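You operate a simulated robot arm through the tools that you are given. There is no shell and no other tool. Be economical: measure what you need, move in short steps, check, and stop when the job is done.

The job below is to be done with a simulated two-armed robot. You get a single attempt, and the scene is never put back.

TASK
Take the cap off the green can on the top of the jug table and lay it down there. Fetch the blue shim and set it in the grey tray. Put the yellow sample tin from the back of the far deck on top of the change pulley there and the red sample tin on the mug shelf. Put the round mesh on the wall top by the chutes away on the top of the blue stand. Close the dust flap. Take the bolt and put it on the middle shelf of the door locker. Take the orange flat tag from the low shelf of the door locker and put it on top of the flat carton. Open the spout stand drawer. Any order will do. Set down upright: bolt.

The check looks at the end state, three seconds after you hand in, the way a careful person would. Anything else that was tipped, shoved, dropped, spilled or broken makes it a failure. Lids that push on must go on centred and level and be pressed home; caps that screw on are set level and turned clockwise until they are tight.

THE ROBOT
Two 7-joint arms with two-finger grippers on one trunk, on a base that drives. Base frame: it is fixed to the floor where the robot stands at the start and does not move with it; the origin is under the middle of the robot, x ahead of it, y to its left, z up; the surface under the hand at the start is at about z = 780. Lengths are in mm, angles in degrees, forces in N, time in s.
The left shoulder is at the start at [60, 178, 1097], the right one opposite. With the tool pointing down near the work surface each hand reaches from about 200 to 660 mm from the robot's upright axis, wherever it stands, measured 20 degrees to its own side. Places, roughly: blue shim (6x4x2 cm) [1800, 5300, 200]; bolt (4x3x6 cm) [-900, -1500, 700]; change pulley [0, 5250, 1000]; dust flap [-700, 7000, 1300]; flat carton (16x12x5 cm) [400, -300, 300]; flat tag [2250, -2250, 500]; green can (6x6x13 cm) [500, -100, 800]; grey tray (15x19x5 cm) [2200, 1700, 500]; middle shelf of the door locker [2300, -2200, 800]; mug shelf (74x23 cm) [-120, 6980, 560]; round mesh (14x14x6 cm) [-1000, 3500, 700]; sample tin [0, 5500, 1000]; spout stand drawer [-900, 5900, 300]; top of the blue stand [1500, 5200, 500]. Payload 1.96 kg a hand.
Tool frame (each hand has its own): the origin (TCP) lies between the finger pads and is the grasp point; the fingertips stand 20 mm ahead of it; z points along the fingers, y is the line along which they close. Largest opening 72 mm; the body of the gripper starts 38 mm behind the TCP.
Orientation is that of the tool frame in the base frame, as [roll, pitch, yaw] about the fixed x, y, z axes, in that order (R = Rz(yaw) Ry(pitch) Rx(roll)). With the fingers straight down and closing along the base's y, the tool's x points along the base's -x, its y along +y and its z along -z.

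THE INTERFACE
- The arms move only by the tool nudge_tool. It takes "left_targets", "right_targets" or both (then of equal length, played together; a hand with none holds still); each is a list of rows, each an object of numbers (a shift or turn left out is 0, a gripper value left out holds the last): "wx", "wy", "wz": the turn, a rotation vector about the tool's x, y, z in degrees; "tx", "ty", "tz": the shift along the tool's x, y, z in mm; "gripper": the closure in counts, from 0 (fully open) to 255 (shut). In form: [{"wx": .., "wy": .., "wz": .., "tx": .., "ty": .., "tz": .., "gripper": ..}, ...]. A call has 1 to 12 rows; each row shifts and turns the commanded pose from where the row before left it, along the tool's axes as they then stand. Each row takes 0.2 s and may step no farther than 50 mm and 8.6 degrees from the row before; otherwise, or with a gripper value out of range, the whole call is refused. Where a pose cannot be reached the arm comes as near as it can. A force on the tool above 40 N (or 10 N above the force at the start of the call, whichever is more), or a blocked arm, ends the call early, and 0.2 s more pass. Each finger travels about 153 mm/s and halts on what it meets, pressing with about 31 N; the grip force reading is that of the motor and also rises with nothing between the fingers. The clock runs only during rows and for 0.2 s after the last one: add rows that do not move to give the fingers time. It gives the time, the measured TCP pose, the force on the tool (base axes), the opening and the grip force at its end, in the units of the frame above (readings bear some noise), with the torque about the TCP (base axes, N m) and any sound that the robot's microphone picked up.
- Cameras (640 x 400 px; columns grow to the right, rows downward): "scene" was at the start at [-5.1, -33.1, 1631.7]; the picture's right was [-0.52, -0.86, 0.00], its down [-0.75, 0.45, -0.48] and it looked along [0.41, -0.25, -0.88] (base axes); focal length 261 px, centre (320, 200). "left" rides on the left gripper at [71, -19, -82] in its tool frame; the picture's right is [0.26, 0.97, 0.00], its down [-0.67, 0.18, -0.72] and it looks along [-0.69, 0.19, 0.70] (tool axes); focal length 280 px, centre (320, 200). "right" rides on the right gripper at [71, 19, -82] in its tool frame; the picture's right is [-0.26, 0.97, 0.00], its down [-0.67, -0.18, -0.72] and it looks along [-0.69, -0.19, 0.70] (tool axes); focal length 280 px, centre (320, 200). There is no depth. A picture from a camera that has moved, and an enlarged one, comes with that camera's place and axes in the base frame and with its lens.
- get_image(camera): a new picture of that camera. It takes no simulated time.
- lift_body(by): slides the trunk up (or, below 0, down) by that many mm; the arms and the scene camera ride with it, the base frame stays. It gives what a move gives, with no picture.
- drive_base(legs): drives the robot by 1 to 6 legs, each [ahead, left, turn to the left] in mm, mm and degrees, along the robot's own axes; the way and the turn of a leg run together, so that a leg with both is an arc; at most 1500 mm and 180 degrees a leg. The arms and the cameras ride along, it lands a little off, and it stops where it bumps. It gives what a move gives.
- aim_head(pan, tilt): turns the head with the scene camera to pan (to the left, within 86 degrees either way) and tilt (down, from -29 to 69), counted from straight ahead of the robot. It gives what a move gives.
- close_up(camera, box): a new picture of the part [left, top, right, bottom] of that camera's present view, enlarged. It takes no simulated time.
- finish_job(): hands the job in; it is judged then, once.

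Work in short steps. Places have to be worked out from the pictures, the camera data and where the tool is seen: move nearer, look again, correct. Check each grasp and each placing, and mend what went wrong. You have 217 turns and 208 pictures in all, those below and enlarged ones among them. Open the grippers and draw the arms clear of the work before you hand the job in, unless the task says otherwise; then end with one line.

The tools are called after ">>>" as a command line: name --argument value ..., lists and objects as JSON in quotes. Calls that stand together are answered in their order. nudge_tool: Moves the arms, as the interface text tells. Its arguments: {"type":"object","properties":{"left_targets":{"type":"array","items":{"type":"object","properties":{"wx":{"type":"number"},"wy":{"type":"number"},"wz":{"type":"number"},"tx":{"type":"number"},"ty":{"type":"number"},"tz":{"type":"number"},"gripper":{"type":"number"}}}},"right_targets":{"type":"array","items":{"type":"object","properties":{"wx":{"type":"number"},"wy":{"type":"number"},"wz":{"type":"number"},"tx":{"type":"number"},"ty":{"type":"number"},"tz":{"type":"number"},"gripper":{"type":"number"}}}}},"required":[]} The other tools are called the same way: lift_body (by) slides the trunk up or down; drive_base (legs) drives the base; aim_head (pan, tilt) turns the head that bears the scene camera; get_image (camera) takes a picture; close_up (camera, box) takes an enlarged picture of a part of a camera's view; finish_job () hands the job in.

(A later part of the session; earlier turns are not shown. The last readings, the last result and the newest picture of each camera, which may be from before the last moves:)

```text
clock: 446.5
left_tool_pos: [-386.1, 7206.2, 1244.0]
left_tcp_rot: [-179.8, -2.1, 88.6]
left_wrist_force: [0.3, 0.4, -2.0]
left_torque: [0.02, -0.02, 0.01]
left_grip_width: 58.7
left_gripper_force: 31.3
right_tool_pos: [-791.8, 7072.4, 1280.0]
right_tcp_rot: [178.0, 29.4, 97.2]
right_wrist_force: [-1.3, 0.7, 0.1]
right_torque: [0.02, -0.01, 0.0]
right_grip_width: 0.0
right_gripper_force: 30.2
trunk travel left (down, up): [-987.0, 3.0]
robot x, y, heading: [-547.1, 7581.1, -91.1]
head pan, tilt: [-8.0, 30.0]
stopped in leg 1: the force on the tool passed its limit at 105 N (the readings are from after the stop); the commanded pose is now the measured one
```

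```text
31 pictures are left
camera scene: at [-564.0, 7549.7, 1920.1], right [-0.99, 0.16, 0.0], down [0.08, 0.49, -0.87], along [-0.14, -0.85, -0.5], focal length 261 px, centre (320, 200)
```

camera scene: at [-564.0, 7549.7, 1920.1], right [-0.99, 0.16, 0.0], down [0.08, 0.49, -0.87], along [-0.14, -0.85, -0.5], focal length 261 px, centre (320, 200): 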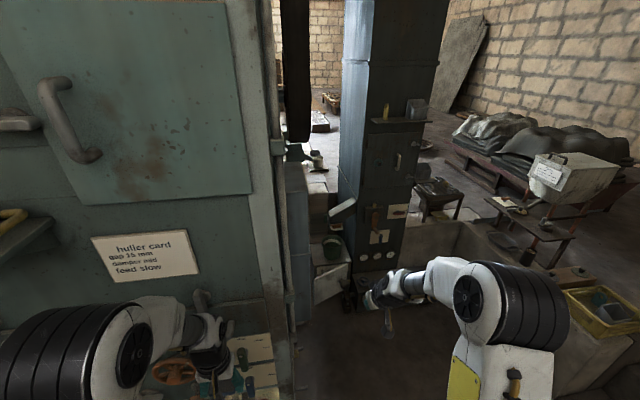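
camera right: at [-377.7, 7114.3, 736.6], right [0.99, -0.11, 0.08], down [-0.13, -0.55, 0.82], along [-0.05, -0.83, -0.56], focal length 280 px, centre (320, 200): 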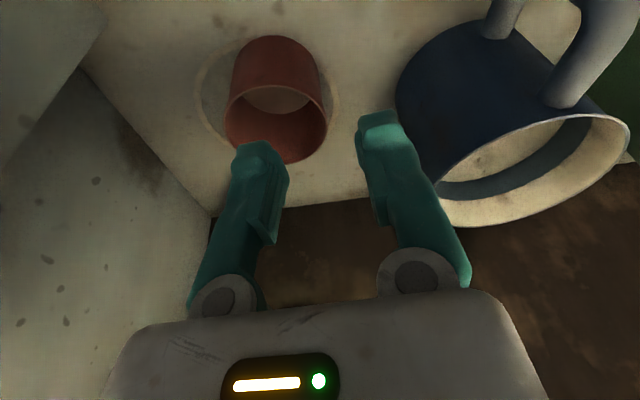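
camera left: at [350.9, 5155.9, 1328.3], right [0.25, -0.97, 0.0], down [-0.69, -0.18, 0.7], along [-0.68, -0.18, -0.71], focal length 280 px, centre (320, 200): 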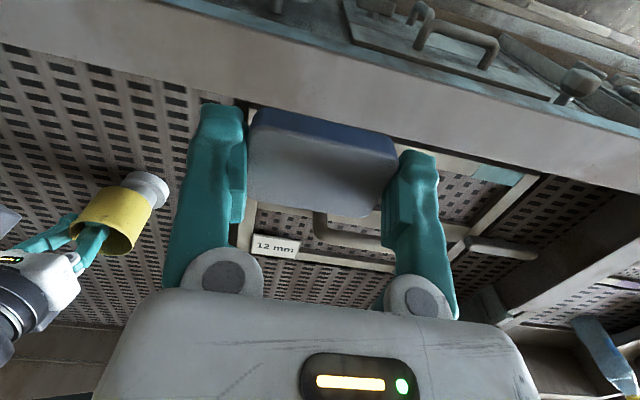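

The left hand brushed something on the panel; I draw it back toward me and check the panel and the flap region.

>>> nudge_tool --left_targets '[{"tx": 40}, {"tx": 40}, {"tx": 40}]'

>>> close_up --camera "scene" --box '[150, 170, 430, 370]'

```text
clock: 447.3
left_tool_pos: [-381.4, 7286.2, 1249.7]
left_tcp_rot: [-180.0, -2.1, 88.6]
left_wrist_force: [-0.1, 0.6, -3.6]
left_torque: [0.03, -0.02, -0.03]
left_grip_width: 59.3
left_gripper_force: 31.2
left hand out of reach, approached as far as the arm can: row 3
right_tool_pos: [-792.7, 7070.9, 1280.2]
right_tcp_rot: [178.2, 29.4, 97.2]
right_wrist_force: [-0.5, 0.9, 1.1]
right_torque: [0.01, 0.02, -0.01]
right_grip_width: 0.0
right_gripper_force: 28.9
trunk travel left (down, up): [-987.0, 3.0]
robot x, y, heading: [-547.9, 7580.9, -91.1]
head pan, tilt: [-8.0, 30.0]
```

```text
2.00 times, centred on (290, 270) of scene
camera zoom: at [-563.9, 7548.8, 1920.2], right [-0.99, 0.16, 0.0], down [0.08, 0.5, -0.87], along [-0.14, -0.85, -0.5], focal length 522 px, centre (380, 60)
```

zoom: 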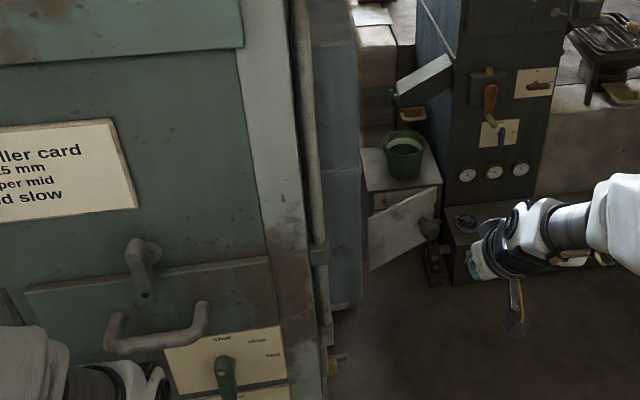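

Only a fixed U-handle was touched. Flap and knob are as estimated. I move 30 mm ahead, then sweep the closed fingers along the knob's arc to swing the flap shut.

>>> drive_base --legs '[[30, 0, 0]]'

>>> nudge_tool --right_targets '[{"tx": -10.3, "ty": 45.9, "tz": 5.8}, {"tx": -21.2, "ty": 1, "tz": 11.9}, {"tx": -13.7, "ty": 0.5, "tz": 7.7}, {"tx": -13.7, "ty": 0.6, "tz": 7.7}, {"tx": -12.7, "ty": 4.2, "tz": 7.1}, {"tx": -12.8, "ty": 4.2, "tz": 7.2}]'

>>> close_up --camera "scene" --box '[270, 210, 430, 330]'

```text
clock: 448.2
left_tool_pos: [-381.5, 7263.5, 1251.5]
left_tcp_rot: [-180.0, -1.6, 88.7]
left_wrist_force: [0.5, 1.5, -2.4]
left_torque: [-0.03, -0.03, -0.01]
left_grip_width: 59.0
left_gripper_force: 30.2
right_tool_pos: [-791.6, 7049.7, 1283.5]
right_tcp_rot: [178.3, 29.8, 97.2]
right_wrist_force: [-0.2, 0.5, 1.1]
right_torque: [-0.01, 0.0, -0.02]
right_grip_width: 0.0
right_gripper_force: 29.7
trunk travel left (down, up): [-987.0, 3.0]
robot x, y, heading: [-548.1, 7549.6, -91.1]
head pan, tilt: [-8.0, 30.0]
```

```text
clock: 449.6
left_tool_pos: [-380.9, 7257.1, 1248.5]
left_tcp_rot: [-179.8, -2.0, 88.6]
left_wrist_force: [-0.2, 0.6, -3.5]
left_torque: [-0.02, -0.02, -0.01]
left_grip_width: 59.3
left_gripper_force: 31.0
right_tool_pos: [-723.1, 6955.1, 1281.3]
right_tcp_rot: [178.1, 29.5, 97.2]
right_wrist_force: [-0.6, 0.8, 0.7]
right_torque: [0.04, -0.03, -0.01]
right_grip_width: 0.1
right_gripper_force: 29.3
trunk travel left (down, up): [-987.0, 3.0]
robot x, y, heading: [-551.2, 7548.0, -91.0]
head pan, tilt: [-8.0, 30.0]
```

```text
3.33 times, centred on (350, 270) of scene
camera zoom: at [-563.9, 7521.1, 1920.2], right [-0.99, 0.16, 0.0], down [0.08, 0.49, -0.87], along [-0.14, -0.86, -0.5], focal length 870 px, centre (220, -33)
```

zoom: 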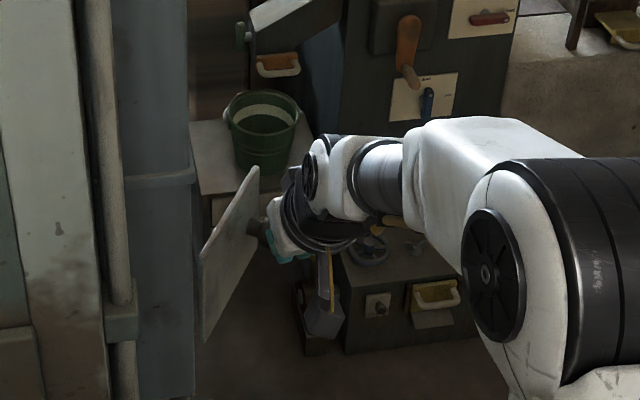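

The flap is swinging with the fingers on the knob. I continue along the arc.

>>> nudge_tool --right_targets '[{"tx": -11, "ty": 8.5, "tz": 6.2}, {"tx": -11, "ty": 8.5, "tz": 6.2}, {"tx": -8.7, "ty": 12, "tz": 4.9}, {"tx": -8.7, "ty": 12, "tz": 4.9}, {"tx": -4.5, "ty": 9.4, "tz": 2.5}, {}]'

>>> close_up --camera "scene" --box '[270, 210, 430, 330]'

```text
clock: 451.0
left_tool_pos: [-381.6, 7262.3, 1251.8]
left_tcp_rot: [-179.9, -1.8, 88.7]
left_wrist_force: [0.2, 0.3, -2.6]
left_torque: [0.02, 0.03, 0.01]
left_grip_width: 59.2
left_gripper_force: 30.8
right_tool_pos: [-665.0, 6916.6, 1288.0]
right_tcp_rot: [178.0, 29.8, 97.2]
right_wrist_force: [-11.5, 19.6, 17.9]
right_torque: [0.0, 0.08, -0.08]
right_grip_width: 0.0
right_gripper_force: 29.4
trunk travel left (down, up): [-987.0, 3.0]
robot x, y, heading: [-545.8, 7551.2, -91.0]
head pan, tilt: [-8.0, 30.0]
```

```text
3.33 times, centred on (350, 270) of scene
camera zoom: at [-565.4, 7528.4, 1920.5], right [-0.99, 0.16, 0.0], down [0.08, 0.49, -0.87], along [-0.13, -0.86, -0.5], focal length 870 px, centre (220, -33)
```

zoom: 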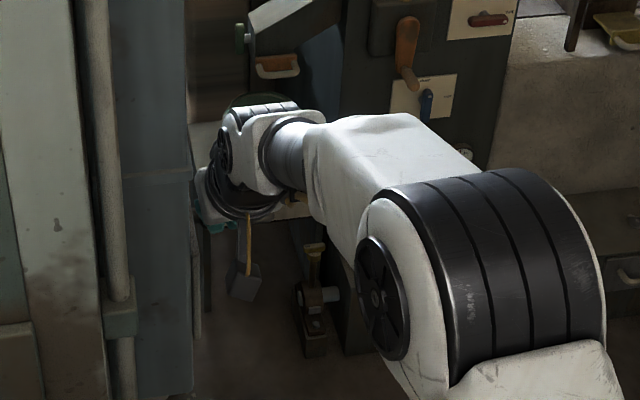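

Almost closed. I push further toward +x until it seats.

>>> nudge_tool --right_targets '[{"ty": 8, "tx": 2}, {"ty": 8}, {"ty": 6}, {}]'

>>> nudge_tool --right_targets '[{"ty": -30}, {"ty": -45, "tx": 20}, {"tx": 40}, {"tx": 40}, {"tx": 40}]'

>>> close_up --camera "scene" --box '[270, 210, 430, 330]'

```text
clock: 451.6
left_tool_pos: [-383.3, 7260.5, 1250.1]
left_tcp_rot: [-180.0, -1.9, 88.4]
left_wrist_force: [0.7, 0.2, -2.6]
left_torque: [0.02, 0.02, 0.02]
left_grip_width: 59.2
left_gripper_force: 31.2
right_tool_pos: [-660.9, 6918.6, 1286.9]
right_tcp_rot: [178.6, 29.7, 96.7]
right_wrist_force: [-19.1, 17.3, 12.7]
right_torque: [0.0, 0.24, -0.35]
right_grip_width: 0.3
right_gripper_force: 30.2
trunk travel left (down, up): [-987.0, 3.0]
robot x, y, heading: [-550.1, 7553.5, -91.1]
head pan, tilt: [-8.0, 30.0]
stopped in row 3 (right hand): the force on the tool passed its limit at 52 N (the readings are from after the stop); the commanded pose is now the measured one
```

```text
clock: 452.0
left_tool_pos: [-379.5, 7261.3, 1250.8]
left_tcp_rot: [-179.8, -1.9, 88.6]
left_wrist_force: [-0.1, 0.2, -2.1]
left_torque: [0.0, -0.04, -0.04]
left_grip_width: 59.3
left_gripper_force: 31.0
right_tool_pos: [-668.3, 6917.3, 1286.3]
right_tcp_rot: [177.7, 29.6, 97.4]
right_wrist_force: [4.8, 12.7, 9.5]
right_torque: [0.0, -0.11, 0.25]
right_grip_width: 0.0
right_gripper_force: 29.4
trunk travel left (down, up): [-987.0, 3.0]
robot x, y, heading: [-549.0, 7547.8, -91.1]
head pan, tilt: [-8.0, 30.0]
stopped in row 2 (right hand): the force on the tool passed its limit at 46 N (the readings are from after the stop); the commanded pose is now the measured one
```

```text
3.33 times, centred on (350, 270) of scene
camera zoom: at [-562.3, 7528.5, 1920.4], right [-0.99, 0.16, 0.0], down [0.08, 0.49, -0.87], along [-0.14, -0.86, -0.5], focal length 870 px, centre (220, -33)
```

zoom: 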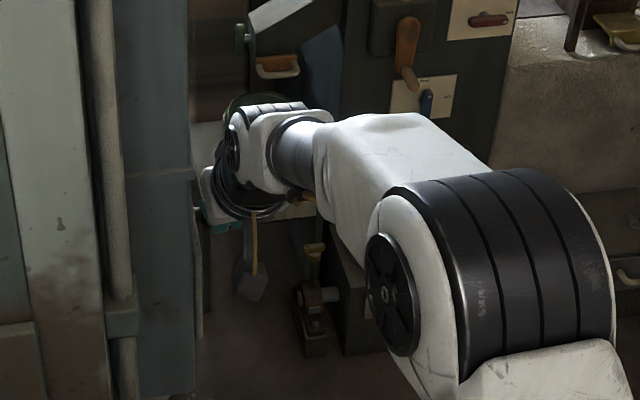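

The fingertips sit behind the knob head; I first withdraw north (back), then west.

>>> nudge_tool --right_targets '[{"tx": 17, "tz": -10, "ty": 4}, {"tx": 17, "tz": -10, "ty": 3}, {"tx": 26, "tz": -15}, {"tx": 34, "tz": -19}, {"tx": 34, "tz": -19, "ty": -20}, {"tx": 34, "tz": -19, "ty": -30}]'

>>> close_up --camera "scene" --box '[270, 210, 430, 330]'

```text
clock: 453.4
left_tool_pos: [-383.4, 7258.3, 1249.9]
left_tcp_rot: [-179.9, -2.0, 88.7]
left_wrist_force: [0.1, 0.5, -3.4]
left_torque: [0.0, 0.0, 0.03]
left_grip_width: 59.3
left_gripper_force: 31.3
right_tool_pos: [-741.1, 7090.8, 1283.7]
right_tcp_rot: [177.7, 29.6, 97.4]
right_wrist_force: [-1.3, 0.5, 0.8]
right_torque: [-0.01, -0.01, 0.0]
right_grip_width: 0.1
right_gripper_force: 29.7
trunk travel left (down, up): [-987.0, 3.0]
robot x, y, heading: [-551.1, 7549.3, -91.0]
head pan, tilt: [-8.0, 30.0]
```

```text
3.33 times, centred on (350, 270) of scene
camera zoom: at [-567.4, 7523.5, 1920.2], right [-0.99, 0.16, 0.0], down [0.08, 0.49, -0.87], along [-0.13, -0.86, -0.5], focal length 870 px, centre (220, -33)
```

zoom: 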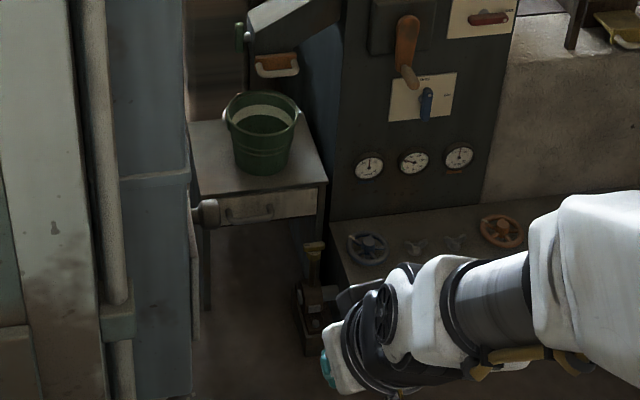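

The flap is shut. For the drawer I'll grip its horizontal handle with a rolled hand: I tilt to ~60°, roll the right hand 90° and open it, lower the trunk, and move toward the spout stand.

>>> nudge_tool --right_targets '[{"wy": -7.6, "tx": 30}, {"wy": -7.6}, {"wy": -7.6}, {"wy": -7.6, "gripper": 0}, {"wz": 8.5}, {"wz": 8.5}, {"wz": 8.5}, {"wz": 8.5}, {"wz": 8.5}, {"wz": 8.5}, {"wz": 8.5}, {"wz": 8.5}]'

>>> nudge_tool --right_targets '[{"wz": 8.5}, {"wz": 8.5}, {"wz": 5}]'

>>> lift_body --by -400

>>> lift_body --by -380

>>> drive_base --legs '[[-60, 0, 1], [0, -390, 0], [450, 0, 0]]'

>>> get_image --camera "scene"

```text
clock: 456.0
left_tool_pos: [-381.8, 7257.4, 1249.4]
left_tcp_rot: [-179.9, -2.2, 88.7]
left_wrist_force: [0.0, 0.1, -2.4]
left_torque: [0.0, -0.01, -0.02]
left_grip_width: 59.1
left_gripper_force: 30.8
right_tool_pos: [-745.0, 7113.8, 1268.4]
right_tcp_rot: [121.6, 17.0, 19.6]
right_wrist_force: [0.9, -0.3, -0.1]
right_torque: [0.01, 0.01, 0.04]
right_grip_width: 72.0
right_gripper_force: 0.0
trunk travel left (down, up): [-987.0, 3.0]
robot x, y, heading: [-554.4, 7548.7, -90.9]
head pan, tilt: [-8.0, 30.0]
```

```text
clock: 456.8
left_tool_pos: [-380.9, 7257.5, 1249.1]
left_tcp_rot: [-179.9, -2.1, 88.5]
left_wrist_force: [-0.7, -0.3, -2.6]
left_torque: [0.03, -0.01, -0.01]
left_grip_width: 59.0
left_gripper_force: 30.8
right_tool_pos: [-744.5, 7113.1, 1268.0]
right_tcp_rot: [120.1, -2.0, 8.3]
right_wrist_force: [-0.9, 0.8, 0.0]
right_torque: [-0.02, 0.0, -0.03]
right_grip_width: 71.8
right_gripper_force: 0.1
trunk travel left (down, up): [-987.0, 3.0]
robot x, y, heading: [-551.9, 7548.9, -90.9]
head pan, tilt: [-8.0, 30.0]
```

```text
clock: 460.7
left_tool_pos: [-381.1, 7257.0, 850.0]
left_tcp_rot: [-179.9, -2.0, 88.6]
left_wrist_force: [-1.2, 0.7, -2.3]
left_torque: [-0.02, 0.01, 0.01]
left_grip_width: 59.1
left_gripper_force: 30.7
right_tool_pos: [-745.1, 7114.4, 867.2]
right_tcp_rot: [120.1, -2.0, 8.3]
right_wrist_force: [-0.3, 0.3, 0.5]
right_torque: [0.01, -0.01, -0.02]
right_grip_width: 72.2
right_gripper_force: 0.0
trunk travel left (down, up): [-587.0, 403.0]
robot x, y, heading: [-550.0, 7549.9, -90.9]
head pan, tilt: [-8.0, 30.0]
```

```text
clock: 464.3
left_tool_pos: [-381.8, 7257.9, 468.5]
left_tcp_rot: [-179.9, -2.1, 88.5]
left_wrist_force: [0.6, -0.5, -2.1]
left_torque: [0.02, 0.04, 0.02]
left_grip_width: 59.2
left_gripper_force: 31.1
right_tool_pos: [-743.7, 7113.7, 487.1]
right_tcp_rot: [120.0, -1.9, 8.4]
right_wrist_force: [0.3, 0.4, -0.8]
right_torque: [0.02, 0.01, 0.0]
right_grip_width: 71.9
right_gripper_force: 0.0
trunk travel left (down, up): [-207.0, 783.0]
robot x, y, heading: [-550.1, 7549.3, -90.9]
head pan, tilt: [-8.0, 30.0]
```

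```text
clock: 469.6
left_tool_pos: [-782.9, 6877.2, 469.4]
left_tcp_rot: [-179.9, -2.1, 88.7]
left_wrist_force: [0.2, -0.3, -2.4]
left_torque: [0.02, 0.0, -0.02]
left_grip_width: 59.4
left_gripper_force: 31.0
right_tool_pos: [-1144.5, 6733.7, 487.8]
right_tcp_rot: [120.2, -1.9, 8.4]
right_wrist_force: [0.0, -0.1, 0.3]
right_torque: [0.04, -0.02, -0.01]
right_grip_width: 72.1
right_gripper_force: 0.0
trunk travel left (down, up): [-207.0, 783.0]
robot x, y, heading: [-954.5, 7170.2, -90.6]
head pan, tilt: [-8.0, 30.0]
```

```text
25 pictures are left
camera scene: at [-966.3, 7141.5, 1140.2], right [-0.99, 0.16, 0.0], down [0.08, 0.49, -0.87], along [-0.13, -0.86, -0.5], focal length 261 px, centre (320, 200)
```

scene: 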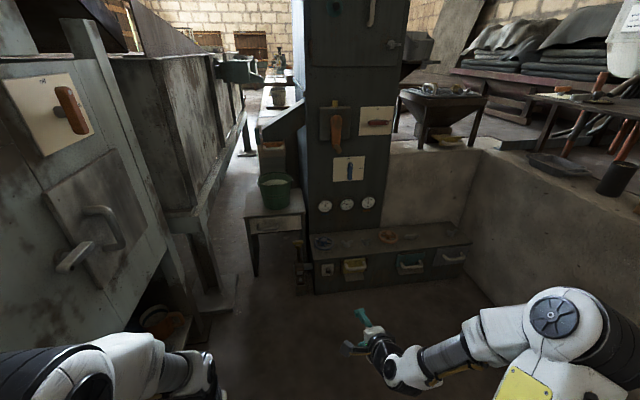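

The right hand now points forward with vertical closing. I take a slightly angled stance (heading −75°) in the aisle before the stand.

>>> drive_base --legs '[[0, 0, 15.6], [0, -250, 0], [520, 0, 0]]'

>>> aim_head --pan 0 --tilt 48

>>> get_image --camera "scene"

```text
clock: 475.0
left_tool_pos: [-825.8, 6372.1, 470.3]
left_tcp_rot: [180.0, -2.1, 104.1]
left_wrist_force: [0.1, 0.6, -3.5]
left_torque: [0.04, 0.02, 0.01]
left_grip_width: 59.4
left_gripper_force: 31.0
right_tool_pos: [-1134.8, 6137.3, 486.7]
right_tcp_rot: [120.1, -1.9, 23.9]
right_wrist_force: [0.0, 0.1, -0.6]
right_torque: [0.01, -0.03, 0.02]
right_grip_width: 71.8
right_gripper_force: 0.1
trunk travel left (down, up): [-207.0, 783.0]
robot x, y, heading: [-1064.5, 6610.7, -75.1]
head pan, tilt: [-8.0, 30.0]
```

```text
clock: 475.8
left_tool_pos: [-824.4, 6372.1, 469.1]
left_tcp_rot: [-179.9, -2.1, 104.1]
left_wrist_force: [1.0, 0.0, -1.9]
left_torque: [-0.01, 0.04, 0.0]
left_grip_width: 59.3
left_gripper_force: 30.7
right_tool_pos: [-1135.1, 6136.8, 487.6]
right_tcp_rot: [120.1, -1.8, 23.9]
right_wrist_force: [0.5, 0.1, 0.3]
right_torque: [0.02, -0.02, 0.01]
right_grip_width: 71.9
right_gripper_force: 0.1
trunk travel left (down, up): [-207.0, 783.0]
robot x, y, heading: [-1063.0, 6611.1, -75.4]
head pan, tilt: [0.0, 48.0]
```

```text
24 pictures are left
camera scene: at [-1061.8, 6591.5, 1113.5], right [-0.97, -0.25, 0.0], down [-0.19, 0.72, -0.67], along [0.17, -0.65, -0.74], focal length 261 px, centre (320, 200)
```

scene: 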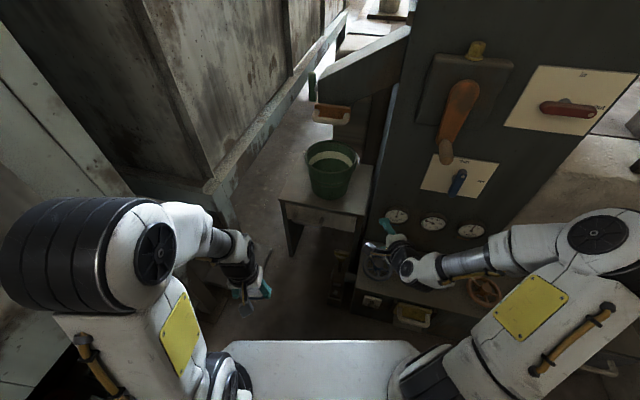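

>>> close_up --camera "scene" --box '[255, 170, 415, 290]'

```text
3.33 times, centred on (335, 230) of scene
camera zoom: at [-1061.8, 6591.5, 1113.5], right [-0.97, -0.25, 0.0], down [-0.19, 0.72, -0.67], along [0.17, -0.65, -0.74], focal length 870 px, centre (270, 100)
```

zoom: 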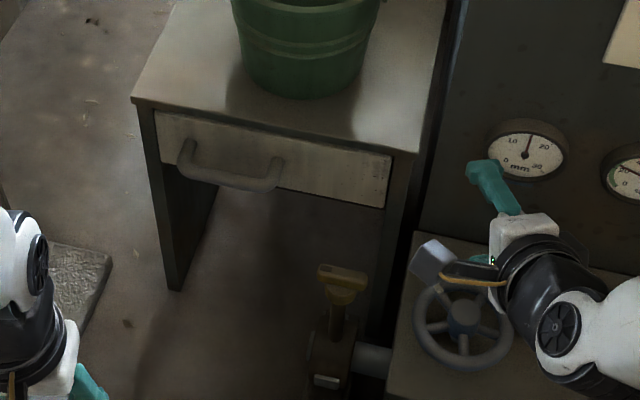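

The handle bar is near [−868, 6021, ~310]. I square the right hand to −y and bring it to ~100 mm in front of the bar; the left hand moves back a little.

>>> nudge_tool --right_targets '[{"wx": -0.27, "wy": -6.9, "wz": 3.98}, {"wx": -0.27, "wy": -6.9, "wz": 3.98}, {"wx": -0.27, "wy": -6.9, "wz": 3.98}, {"tx": 38, "ty": -13.4, "tz": 12.5}, {"tx": 38, "ty": -13.4, "tz": 12.5}, {"tx": 38, "ty": -13.4, "tz": 12.5}, {"tx": 38, "ty": -13.4, "tz": 12.5}, {"tx": 38, "ty": -13.4, "tz": 12.5}, {"tx": 38, "ty": -13.4, "tz": 12.5}, {"tx": 38, "ty": -13.4, "tz": 12.5}, {}]' --left_targets '[{"tx": 20}, {"tx": 20}, {"tx": 20}, {}, {}, {}, {}, {}, {}, {}, {}]'

>>> get_image --camera "right"

```text
clock: 478.2
left_tool_pos: [-823.4, 6371.0, 470.4]
left_tcp_rot: [-179.9, -2.2, 104.1]
left_wrist_force: [-0.1, 0.0, -3.0]
left_torque: [0.04, 0.03, 0.01]
left_grip_width: 59.2
left_gripper_force: 30.8
left hand out of reach, approached as far as the arm can: row 1, 2, 3
right_tool_pos: [-865.1, 6102.5, 367.1]
right_tcp_rot: [120.0, -1.8, 0.0]
right_wrist_force: [-0.3, -0.5, -0.1]
right_torque: [0.0, 0.03, 0.0]
right_grip_width: 72.2
right_gripper_force: 0.1
right hand out of reach, approached as far as the arm can: row 1
trunk travel left (down, up): [-207.0, 783.0]
robot x, y, heading: [-1064.5, 6608.8, -75.3]
head pan, tilt: [0.0, 48.0]
```

```text
22 pictures are left
camera right: at [-795.8, 6163.4, 426.4], right [-0.29, -0.48, 0.83], down [-0.68, 0.71, 0.18], along [-0.67, -0.51, -0.53], focal length 280 px, centre (320, 200)
```

right: 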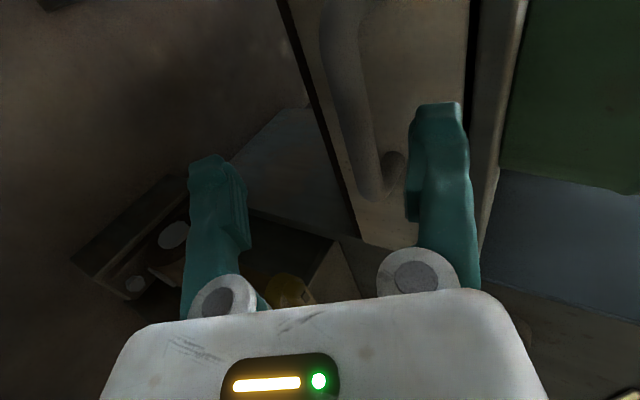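

The bar is at about [−880, 6022, 344]. I raise the line 20 mm, advance 75 mm and close on it.

>>> nudge_tool --right_targets '[{"tx": -5, "ty": 20}, {"tz": 25}, {"tz": 25}, {"tz": 25}, {}, {"gripper": 150}, {"gripper": 255}, {"gripper": 255}]'

>>> get_image --camera "right"

```text
clock: 479.0
left_tool_pos: [-824.1, 6372.0, 469.4]
left_tcp_rot: [-179.9, -2.1, 104.1]
left_wrist_force: [0.2, -0.4, -2.6]
left_torque: [0.02, 0.0, 0.0]
left_grip_width: 58.7
left_gripper_force: 31.4
right_tool_pos: [-866.2, 6057.9, 360.9]
right_tcp_rot: [120.4, -1.9, 0.1]
right_wrist_force: [-0.1, 7.4, 3.0]
right_torque: [-0.31, 0.03, -0.07]
right_grip_width: 72.0
right_gripper_force: 0.0
trunk travel left (down, up): [-207.0, 783.0]
robot x, y, heading: [-1064.5, 6612.2, -75.7]
head pan, tilt: [0.0, 48.0]
stopped in row 4 (right hand): the force on the tool passed its limit at 76 N (the readings are from after the stop); the commanded pose is now the measured one
```

```text
21 pictures are left
camera right: at [-797.6, 6119.0, 420.0], right [-0.29, -0.49, 0.82], down [-0.68, 0.71, 0.18], along [-0.67, -0.51, -0.54], focal length 280 px, centre (320, 200)
```

right: 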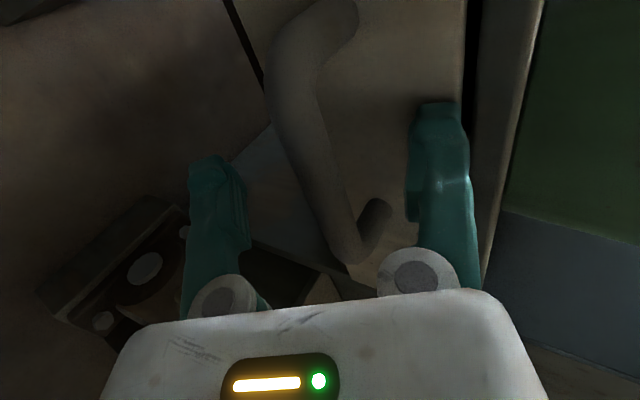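

The bar lies right between the pads (upper fingertip touches the front). I back 3 mm and close.

>>> nudge_tool --right_targets '[{"tz": -3}, {"gripper": 150}, {"gripper": 200}, {"gripper": 255}, {"gripper": 255}]'

>>> get_image --camera "right"

```text
clock: 480.2
left_tool_pos: [-823.6, 6372.3, 468.9]
left_tcp_rot: [-179.9, -2.1, 104.1]
left_wrist_force: [0.2, -0.2, -2.3]
left_torque: [-0.01, -0.01, -0.01]
left_grip_width: 58.9
left_gripper_force: 31.0
right_tool_pos: [-866.7, 6059.9, 362.4]
right_tcp_rot: [120.5, -1.8, 0.2]
right_wrist_force: [-0.8, -1.3, 1.5]
right_torque: [-0.07, 0.56, 0.24]
right_grip_width: 8.3
right_gripper_force: 36.2
trunk travel left (down, up): [-207.0, 783.0]
robot x, y, heading: [-1067.1, 6610.1, -75.4]
head pan, tilt: [0.0, 48.0]
```

```text
20 pictures are left
camera right: at [-798.7, 6120.4, 421.4], right [-0.29, -0.49, 0.82], down [-0.68, 0.71, 0.18], along [-0.67, -0.51, -0.54], focal length 280 px, centre (320, 200)
```

right: 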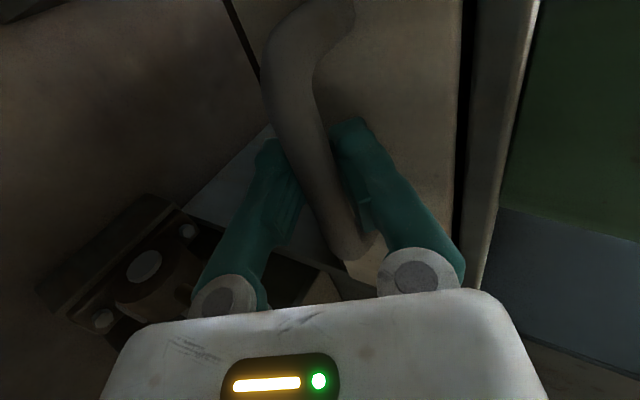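

Handle gripped. I pull straight north by driving the base (180 mm in +y).

>>> drive_base --legs '[[-174, 45, 0]]'

>>> get_image --camera "scene"

```text
clock: 481.8
left_tool_pos: [-822.7, 6548.6, 468.4]
left_tcp_rot: [-180.0, -2.2, 104.1]
left_wrist_force: [0.0, -0.2, -1.9]
left_torque: [0.02, 0.01, -0.03]
left_grip_width: 58.6
left_gripper_force: 31.4
right_tool_pos: [-867.9, 6230.3, 362.4]
right_tcp_rot: [119.8, -1.8, 0.1]
right_wrist_force: [7.3, -11.3, -12.6]
right_torque: [0.05, 0.37, 0.23]
right_grip_width: 9.1
right_gripper_force: 36.7
trunk travel left (down, up): [-207.0, 783.0]
robot x, y, heading: [-1064.6, 6789.0, -75.6]
head pan, tilt: [0.0, 48.0]
stopped in leg 1: the force on the tool passed its limit at 76 N (the readings are from after the stop); the commanded pose is now the measured one
```

```text
19 pictures are left
camera scene: at [-1060.6, 6766.8, 1113.4], right [-0.97, -0.25, 0.0], down [-0.19, 0.72, -0.67], along [0.17, -0.65, -0.74], focal length 261 px, centre (320, 200)
```

scene: 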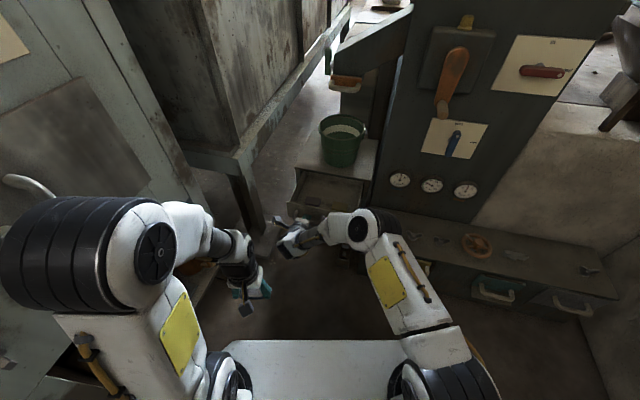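

The drawer is open to its stop (~170 mm). I release the handle, back the hand off, raise the trunk and leave north.

>>> nudge_tool --right_targets '[{"gripper": 200}, {"gripper": 120}, {"gripper": 0}, {}, {"tz": -35}, {"tz": -45}, {"tz": -45}]'

>>> get_image --camera "scene"

>>> drive_base --legs '[[-900, 235, 0]]'

>>> lift_body --by 400

```text
clock: 483.5
left_tool_pos: [-824.2, 6552.9, 468.6]
left_tcp_rot: [-179.9, -3.0, 104.2]
left_wrist_force: [2.1, 1.4, -2.6]
left_torque: [-0.09, 0.12, 0.1]
left_grip_width: 59.1
left_gripper_force: 31.2
right_tool_pos: [-876.7, 6330.4, 424.6]
right_tcp_rot: [119.5, -1.3, -0.8]
right_wrist_force: [0.9, 0.5, 0.0]
right_torque: [0.02, 0.02, 0.01]
right_grip_width: 72.1
right_gripper_force: 0.0
trunk travel left (down, up): [-207.0, 783.0]
robot x, y, heading: [-1066.1, 6781.6, -75.3]
head pan, tilt: [0.0, 48.0]
stopped in row 7 (left hand): the force on the tool passed its limit at 77 N (the readings are from after the stop); the commanded pose is now the measured one
```

```text
18 pictures are left
camera scene: at [-1061.4, 6768.4, 1113.4], right [-0.97, -0.25, 0.0], down [-0.19, 0.72, -0.67], along [0.17, -0.65, -0.74], focal length 261 px, centre (320, 200)
```

scene: 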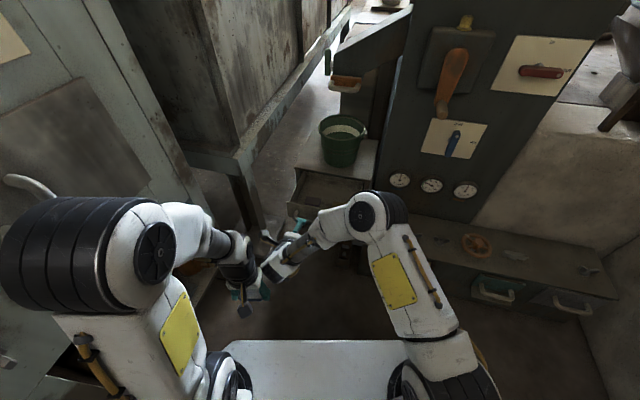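

```text
clock: 488.3
left_tool_pos: [-809.6, 7471.8, 468.9]
left_tcp_rot: [-179.9, -2.8, 102.6]
left_wrist_force: [8.6, 8.7, 0.4]
left_torque: [-0.57, 0.57, 0.1]
left_grip_width: 59.1
left_gripper_force: 30.8
right_tool_pos: [-868.9, 7249.6, 424.5]
right_tcp_rot: [119.5, -1.3, -2.4]
right_wrist_force: [0.3, 0.8, -0.4]
right_torque: [0.0, 0.01, 0.02]
right_grip_width: 71.7
right_gripper_force: 0.1
trunk travel left (down, up): [-207.0, 783.0]
robot x, y, heading: [-1044.8, 7711.2, -77.1]
head pan, tilt: [0.0, 48.0]
```

```text
clock: 492.2
left_tool_pos: [-810.2, 7472.1, 869.0]
left_tcp_rot: [179.9, -2.9, 102.6]
left_wrist_force: [4.0, 4.8, -0.3]
left_torque: [-0.35, 0.27, -0.04]
left_grip_width: 59.3
left_gripper_force: 31.0
right_tool_pos: [-869.0, 7249.2, 824.2]
right_tcp_rot: [119.5, -1.3, -2.4]
right_wrist_force: [0.5, 0.0, 0.3]
right_torque: [-0.03, 0.01, 0.02]
right_grip_width: 72.0
right_gripper_force: 0.1
trunk travel left (down, up): [-607.0, 383.0]
robot x, y, heading: [-1043.2, 7712.0, -76.8]
head pan, tilt: [0.0, 48.0]
```

The drawer stays open. I separate the hands and drive around the hopper and south down the aisle.

>>> nudge_tool --right_targets '[{"tx": -40}, {"tx": -40}, {"tx": -40}, {"tx": -40}]'

>>> drive_base --legs '[[0, 0, 76.8], [1450, 0, 0], [470, 0, 0], [0, 0, -90], [1450, 0, 0]]'

```text
clock: 493.2
left_tool_pos: [-810.1, 7472.5, 868.0]
left_tcp_rot: [-180.0, -2.8, 102.7]
left_wrist_force: [0.3, -1.3, -2.1]
left_torque: [-0.01, -0.01, -0.03]
left_grip_width: 59.2
left_gripper_force: 31.0
right_tool_pos: [-1033.1, 7256.6, 818.3]
right_tcp_rot: [119.5, -1.4, -2.4]
right_wrist_force: [0.1, 0.6, 0.0]
right_torque: [0.01, -0.01, 0.01]
right_grip_width: 71.9
right_gripper_force: 0.0
trunk travel left (down, up): [-607.0, 383.0]
robot x, y, heading: [-1044.9, 7712.6, -77.2]
head pan, tilt: [0.0, 48.0]
```

```text
clock: 516.9
left_tool_pos: [1061.3, 5993.6, 868.4]
left_tcp_rot: [180.0, -2.9, 90.1]
left_wrist_force: [-0.4, 0.0, -3.0]
left_torque: [0.02, -0.01, -0.04]
left_grip_width: 59.0
left_gripper_force: 31.0
right_tool_pos: [798.7, 5829.6, 818.5]
right_tcp_rot: [119.4, -1.3, -15.1]
right_wrist_force: [0.0, -0.2, 0.0]
right_torque: [-0.01, -0.03, 0.0]
right_grip_width: 71.9
right_gripper_force: 0.0
trunk travel left (down, up): [-607.0, 383.0]
robot x, y, heading: [883.3, 6276.8, -89.4]
head pan, tilt: [0.0, 48.0]
```

>>> drive_base --legs '[[1450, 0, -0.6], [1300, 0, 0], [0, 0, 40]]'

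>>> aim_head --pan 0 --tilt 22

>>> get_image --camera "scene"

```text
clock: 532.4
left_tool_pos: [1233.1, 3384.1, 868.2]
left_tcp_rot: [180.0, -2.7, 130.9]
left_wrist_force: [-0.6, -0.2, -3.4]
left_torque: [0.02, 0.0, -0.02]
left_grip_width: 59.0
left_gripper_force: 31.0
right_tool_pos: [1140.8, 3088.7, 818.1]
right_tcp_rot: [119.4, -1.3, 25.9]
right_wrist_force: [0.6, 0.0, -0.6]
right_torque: [0.04, -0.02, -0.01]
right_grip_width: 72.2
right_gripper_force: 0.0
trunk travel left (down, up): [-607.0, 383.0]
robot x, y, heading: [912.5, 3481.0, -48.8]
head pan, tilt: [0.0, 48.0]
```

```text
clock: 533.3
left_tool_pos: [1232.2, 3383.5, 867.3]
left_tcp_rot: [179.9, -3.0, 130.8]
left_wrist_force: [-0.2, -0.2, -3.1]
left_torque: [0.02, 0.03, -0.01]
left_grip_width: 59.1
left_gripper_force: 31.1
right_tool_pos: [1140.3, 3088.8, 818.2]
right_tcp_rot: [119.4, -1.3, 25.9]
right_wrist_force: [-0.6, 0.6, -1.0]
right_torque: [0.01, -0.01, 0.03]
right_grip_width: 71.9
right_gripper_force: 0.1
trunk travel left (down, up): [-607.0, 383.0]
robot x, y, heading: [914.1, 3483.5, -48.5]
head pan, tilt: [0.0, 22.0]
```

```text
17 pictures are left
camera scene: at [932.6, 3459.0, 1553.0], right [-0.75, -0.66, 0.0], down [-0.25, 0.28, -0.93], along [0.61, -0.7, -0.38], focal length 261 px, centre (320, 200)
```

scene: 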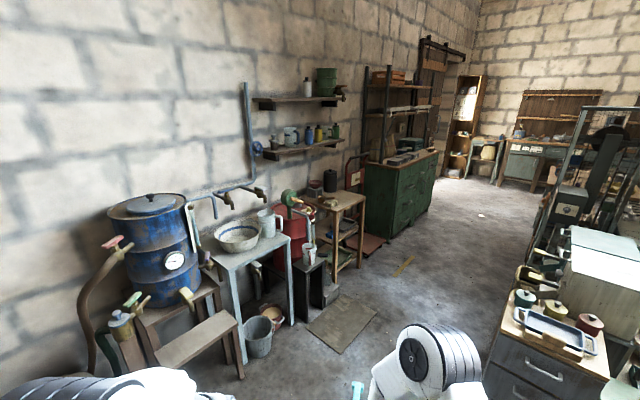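

The tray should be on the wooden rack near (343, 218). I zoom.

>>> close_up --camera "scene" --box '[280, 150, 400, 280]'

```text
3.08 times, centred on (340, 215) of scene
camera zoom: at [932.6, 3459.0, 1553.0], right [-0.75, -0.66, 0.0], down [-0.25, 0.28, -0.93], along [0.61, -0.7, -0.38], focal length 803 px, centre (258, 154)
```

zoom: 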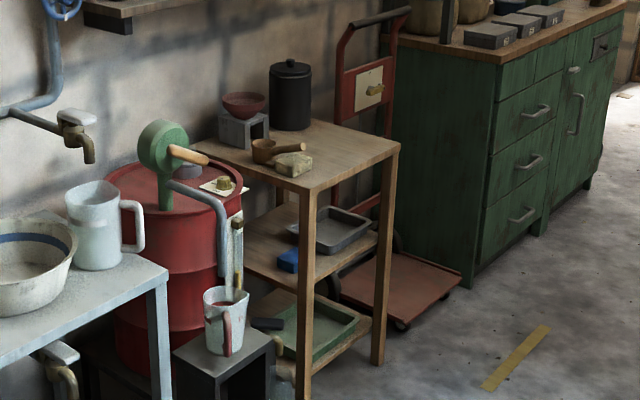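

The grey tray sits on the middle shelf of the small wooden table, near its west edge (~[2150, 1720], z ~430–480). I drive to face it from the west.

>>> drive_base --legs '[[880, 0, 0], [0, 0, -41.5], [1200, 0, 0], [0, 0, 90]]'

>>> aim_head --pan 10 --tilt 45

>>> get_image --camera "scene"

```text
clock: 541.8
left_tool_pos: [1681.6, 2362.6, 864.3]
left_tcp_rot: [-179.1, -2.6, 94.2]
left_wrist_force: [-1.2, -0.3, -1.4]
left_torque: [-0.02, -0.01, -0.01]
left_grip_width: 59.1
left_gripper_force: 31.2
right_tool_pos: [1430.9, 2182.6, 820.4]
right_tcp_rot: [119.4, -0.3, -10.7]
right_wrist_force: [-0.2, 0.2, 1.3]
right_torque: [0.01, -0.01, 0.05]
right_grip_width: 71.9
right_gripper_force: 0.0
trunk travel left (down, up): [-607.0, 383.0]
robot x, y, heading: [1467.8, 2634.1, -85.4]
head pan, tilt: [0.0, 22.0]
stopped in leg 3: the robot was blocked; the commanded pose is now the measured one
```

```text
clock: 542.7
left_tool_pos: [1722.8, 2385.6, 863.3]
left_tcp_rot: [-179.3, -3.1, 98.3]
left_wrist_force: [1.3, 1.8, 0.5]
left_torque: [-0.06, 0.03, 0.02]
left_grip_width: 59.1
left_gripper_force: 31.7
right_tool_pos: [1484.7, 2186.6, 815.3]
right_tcp_rot: [119.8, -0.6, -6.7]
right_wrist_force: [1.2, 0.5, 1.5]
right_torque: [0.11, 0.01, -0.07]
right_grip_width: 72.1
right_gripper_force: 0.0
trunk travel left (down, up): [-607.0, 383.0]
robot x, y, heading: [1493.4, 2644.4, -81.6]
head pan, tilt: [10.0, 45.0]
```

```text
15 pictures are left
camera scene: at [1501.7, 2633.5, 1518.2], right [-0.95, -0.32, 0.0], down [-0.22, 0.67, -0.71], along [0.23, -0.67, -0.7], focal length 261 px, centre (320, 200)
```

scene: 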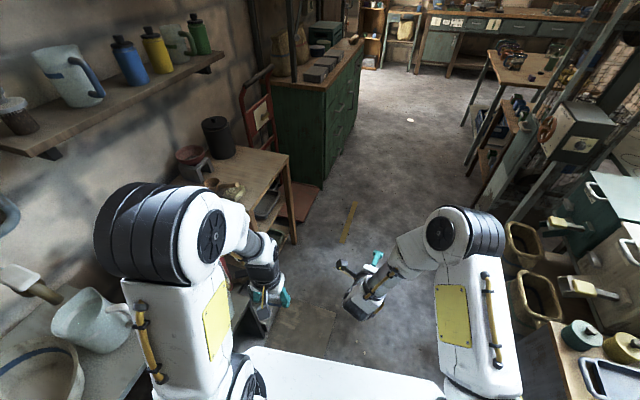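

The base met the floor board on the left front. I back off, shift right to x ≈ 1285, pass it, and then face the table.

>>> drive_base --legs '[[-80, 0, -8.4], [0, -205, 0], [1050, 0, 0], [0, 0, 90]]'

>>> get_image --camera "scene"

```text
clock: 553.7
left_tool_pos: [1508.0, 1844.5, 860.2]
left_tcp_rot: [-179.1, -3.3, 174.1]
left_wrist_force: [0.1, 0.1, -2.5]
left_torque: [-0.02, 0.03, 0.04]
left_grip_width: 59.0
left_gripper_force: 31.3
right_tool_pos: [1641.5, 1565.9, 813.0]
right_tcp_rot: [119.9, -0.2, 69.1]
right_wrist_force: [0.0, 0.2, 1.0]
right_torque: [0.01, 0.02, 0.0]
right_grip_width: 72.0
right_gripper_force: 0.1
trunk travel left (down, up): [-607.0, 383.0]
robot x, y, heading: [1196.4, 1682.7, -5.7]
head pan, tilt: [10.0, 45.0]
```

```text
14 pictures are left
camera scene: at [1216.6, 1695.5, 1517.6], right [0.08, -1.0, 0.0], down [-0.71, -0.05, -0.71], along [0.7, 0.05, -0.71], focal length 261 px, centre (320, 200)
```

scene: 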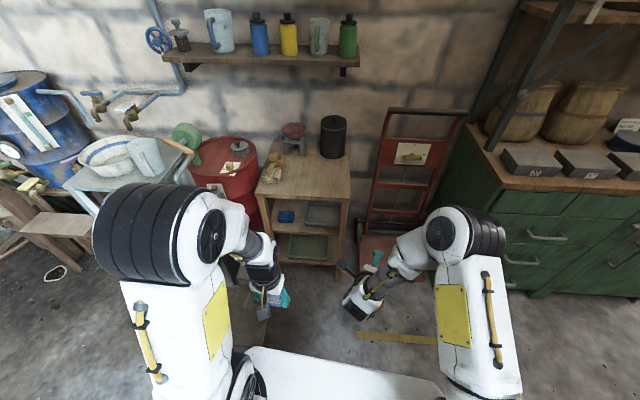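

The tray centre is about [2131, 1750], floor ~z 483, rim ~525, under the table top (~z 695). I line up, lower the trunk, and tilt the left hand forward 45°.

>>> drive_base --legs '[[0, 0, 5.7], [270, -100, 0]]'

>>> lift_body --by -210

>>> nudge_tool --left_targets '[{"wy": -8}, {"wy": -8}, {"wy": -8}, {"wy": -8}, {"wy": -8}, {"wy": -8}, {}]'

>>> get_image --camera "left"

```text
clock: 556.2
left_tool_pos: [1760.6, 1775.2, 859.5]
left_tcp_rot: [-179.1, -3.4, 179.5]
left_wrist_force: [0.6, -0.8, -2.6]
left_torque: [0.0, 0.04, -0.03]
left_grip_width: 58.8
left_gripper_force: 30.6
right_tool_pos: [1919.8, 1508.6, 812.8]
right_tcp_rot: [119.9, -0.3, 74.6]
right_wrist_force: [0.2, 0.0, -1.0]
right_torque: [-0.01, -0.01, 0.01]
right_grip_width: 72.1
right_gripper_force: 0.0
trunk travel left (down, up): [-607.0, 383.0]
robot x, y, heading: [1466.9, 1583.0, -0.2]
head pan, tilt: [10.0, 45.0]
```

```text
clock: 558.5
left_tool_pos: [1760.5, 1774.3, 650.3]
left_tcp_rot: [-179.1, -3.5, 179.5]
left_wrist_force: [-0.2, -0.2, -2.6]
left_torque: [-0.04, 0.02, -0.03]
left_grip_width: 59.0
left_gripper_force: 31.4
right_tool_pos: [1919.6, 1509.7, 602.1]
right_tcp_rot: [119.9, -0.3, 74.5]
right_wrist_force: [0.2, 0.0, 0.0]
right_torque: [0.04, -0.04, 0.01]
right_grip_width: 72.0
right_gripper_force: 0.1
trunk travel left (down, up): [-397.0, 593.0]
robot x, y, heading: [1467.8, 1584.0, -0.2]
head pan, tilt: [10.0, 45.0]
```

```text
clock: 560.0
left_tool_pos: [1877.0, 1785.6, 630.2]
left_tcp_rot: [-178.6, 44.6, -179.4]
left_wrist_force: [-0.4, 0.3, -1.8]
left_torque: [0.02, 0.04, -0.01]
left_grip_width: 59.0
left_gripper_force: 31.1
left hand out of reach, approached as far as the arm can: row 1, 2, 3, 4, 5, 6
right_tool_pos: [1920.6, 1509.8, 603.2]
right_tcp_rot: [119.9, -0.3, 74.5]
right_wrist_force: [0.0, 0.5, 0.0]
right_torque: [0.0, 0.01, 0.01]
right_grip_width: 72.1
right_gripper_force: 0.1
trunk travel left (down, up): [-397.0, 593.0]
robot x, y, heading: [1466.8, 1585.3, -0.3]
head pan, tilt: [10.0, 45.0]
```

```text
13 pictures are left
camera left: at [1770.2, 1768.3, 637.7], right [-0.18, 0.96, -0.2], down [-0.02, 0.2, 0.98], along [0.98, 0.18, -0.01], focal length 280 px, centre (320, 200)
```

left: 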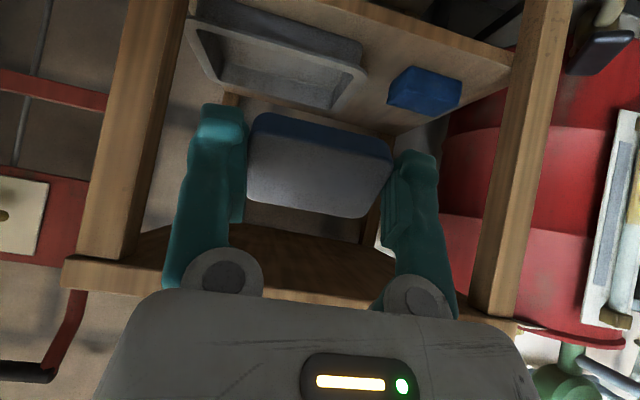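

>>> close_up --camera "left" --box '[160, 0, 480, 200]'

```text
2.00 times, centred on (320, 100) of left
camera zoom: at [1770.2, 1768.3, 637.7], right [-0.18, 0.96, -0.2], down [-0.02, 0.2, 0.98], along [0.98, 0.18, -0.01], focal length 561 px, centre (320, 400)
```

zoom: 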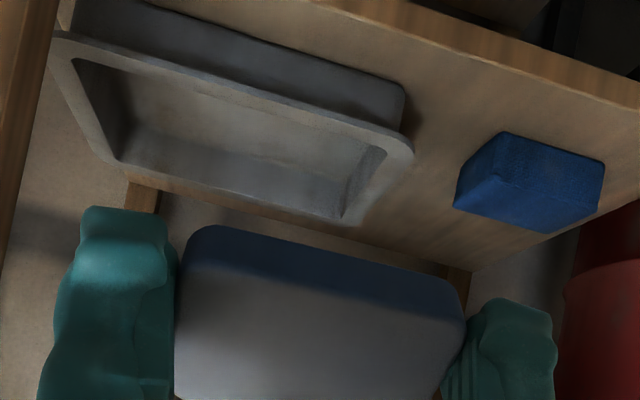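

Tray measured: centre [2133, 1749], rim z ≈ 492, floor ≈ 447. I bring the shim over the near rim at TCP [2060, 1749, 545] first.

>>> nudge_tool --left_targets '[{"tx": -14.1, "ty": -7.4, "tz": 37.8}, {"tx": -14.1, "ty": -7.4, "tz": 37.8}, {"tx": -14.1, "ty": -7.4, "tz": 37.8}, {"tx": -14.1, "ty": -7.4, "tz": 37.8}, {"tx": -14.1, "ty": -7.4, "tz": 37.8}, {}]'

>>> get_image --camera "left"

>>> get_image --camera "scene"

```text
clock: 561.5
left_tool_pos: [2058.2, 1741.9, 545.2]
left_tcp_rot: [-178.6, 44.5, -179.5]
left_wrist_force: [-0.2, -0.6, -2.7]
left_torque: [-0.02, 0.01, 0.0]
left_grip_width: 59.1
left_gripper_force: 31.3
right_tool_pos: [1920.8, 1509.9, 603.1]
right_tcp_rot: [119.9, -0.2, 74.5]
right_wrist_force: [-0.6, 0.1, -0.9]
right_torque: [0.02, 0.0, -0.02]
right_grip_width: 72.1
right_gripper_force: 0.1
trunk travel left (down, up): [-397.0, 593.0]
robot x, y, heading: [1468.4, 1582.3, -0.1]
head pan, tilt: [10.0, 45.0]
```

```text
11 pictures are left
camera left: at [1951.1, 1725.0, 554.9], right [-0.18, 0.96, -0.2], down [-0.02, 0.2, 0.98], along [0.98, 0.18, -0.02], focal length 280 px, centre (320, 200)
```

left: 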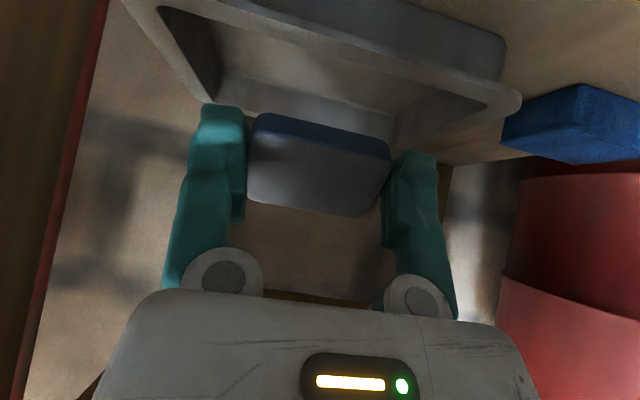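

```text
10 pictures are left
camera scene: at [1485.0, 1599.4, 1307.6], right [0.17, -0.99, 0.0], down [-0.7, -0.12, -0.71], along [0.7, 0.12, -0.71], focal length 261 px, centre (320, 200)
```

scene: 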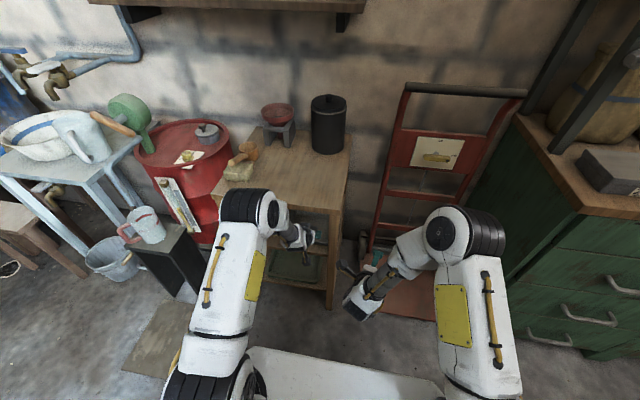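

Clear path. I lower the shim into the tray to TCP [2118, 1748, 497].

>>> nudge_tool --left_targets '[{"tx": -4.6, "ty": 3, "tz": 38}, {"tx": -4.6, "ty": 3, "tz": 38}, {}]'

>>> nudge_tool --left_targets '[{"tx": 3.5, "tz": 3.6}, {}, {"tx": 3.5, "tz": 3.6}, {}]'

>>> get_image --camera "left"

```text
clock: 562.2
left_tool_pos: [2121.1, 1751.0, 498.6]
left_tcp_rot: [-178.7, 44.6, -179.6]
left_wrist_force: [-0.1, -0.2, -3.6]
left_torque: [-0.03, 0.03, 0.03]
left_grip_width: 59.3
left_gripper_force: 31.1
right_tool_pos: [1919.3, 1508.5, 602.2]
right_tcp_rot: [119.9, -0.1, 74.4]
right_wrist_force: [0.5, 1.1, -0.3]
right_torque: [-0.03, -0.01, 0.0]
right_grip_width: 71.8
right_gripper_force: 0.1
trunk travel left (down, up): [-397.0, 593.0]
robot x, y, heading: [1463.7, 1586.0, -0.1]
head pan, tilt: [10.0, 45.0]
```

```text
clock: 563.2
left_tool_pos: [2120.6, 1750.1, 488.0]
left_tcp_rot: [-178.7, 44.5, -179.5]
left_wrist_force: [-0.1, 0.4, -2.5]
left_torque: [0.01, 0.01, 0.01]
left_grip_width: 59.0
left_gripper_force: 31.0
right_tool_pos: [1921.1, 1509.8, 603.9]
right_tcp_rot: [119.9, -0.1, 74.4]
right_wrist_force: [-0.2, 0.1, -0.7]
right_torque: [0.02, 0.01, 0.01]
right_grip_width: 71.9
right_gripper_force: 0.0
trunk travel left (down, up): [-397.0, 593.0]
robot x, y, heading: [1464.5, 1585.4, -0.1]
head pan, tilt: [10.0, 45.0]
```

```text
9 pictures are left
camera left: at [2013.6, 1732.8, 496.5], right [-0.18, 0.96, -0.2], down [-0.02, 0.2, 0.98], along [0.98, 0.18, -0.02], focal length 280 px, centre (320, 200)
```

left: 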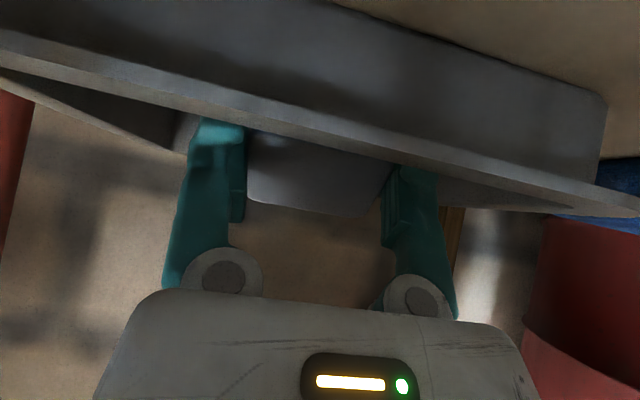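

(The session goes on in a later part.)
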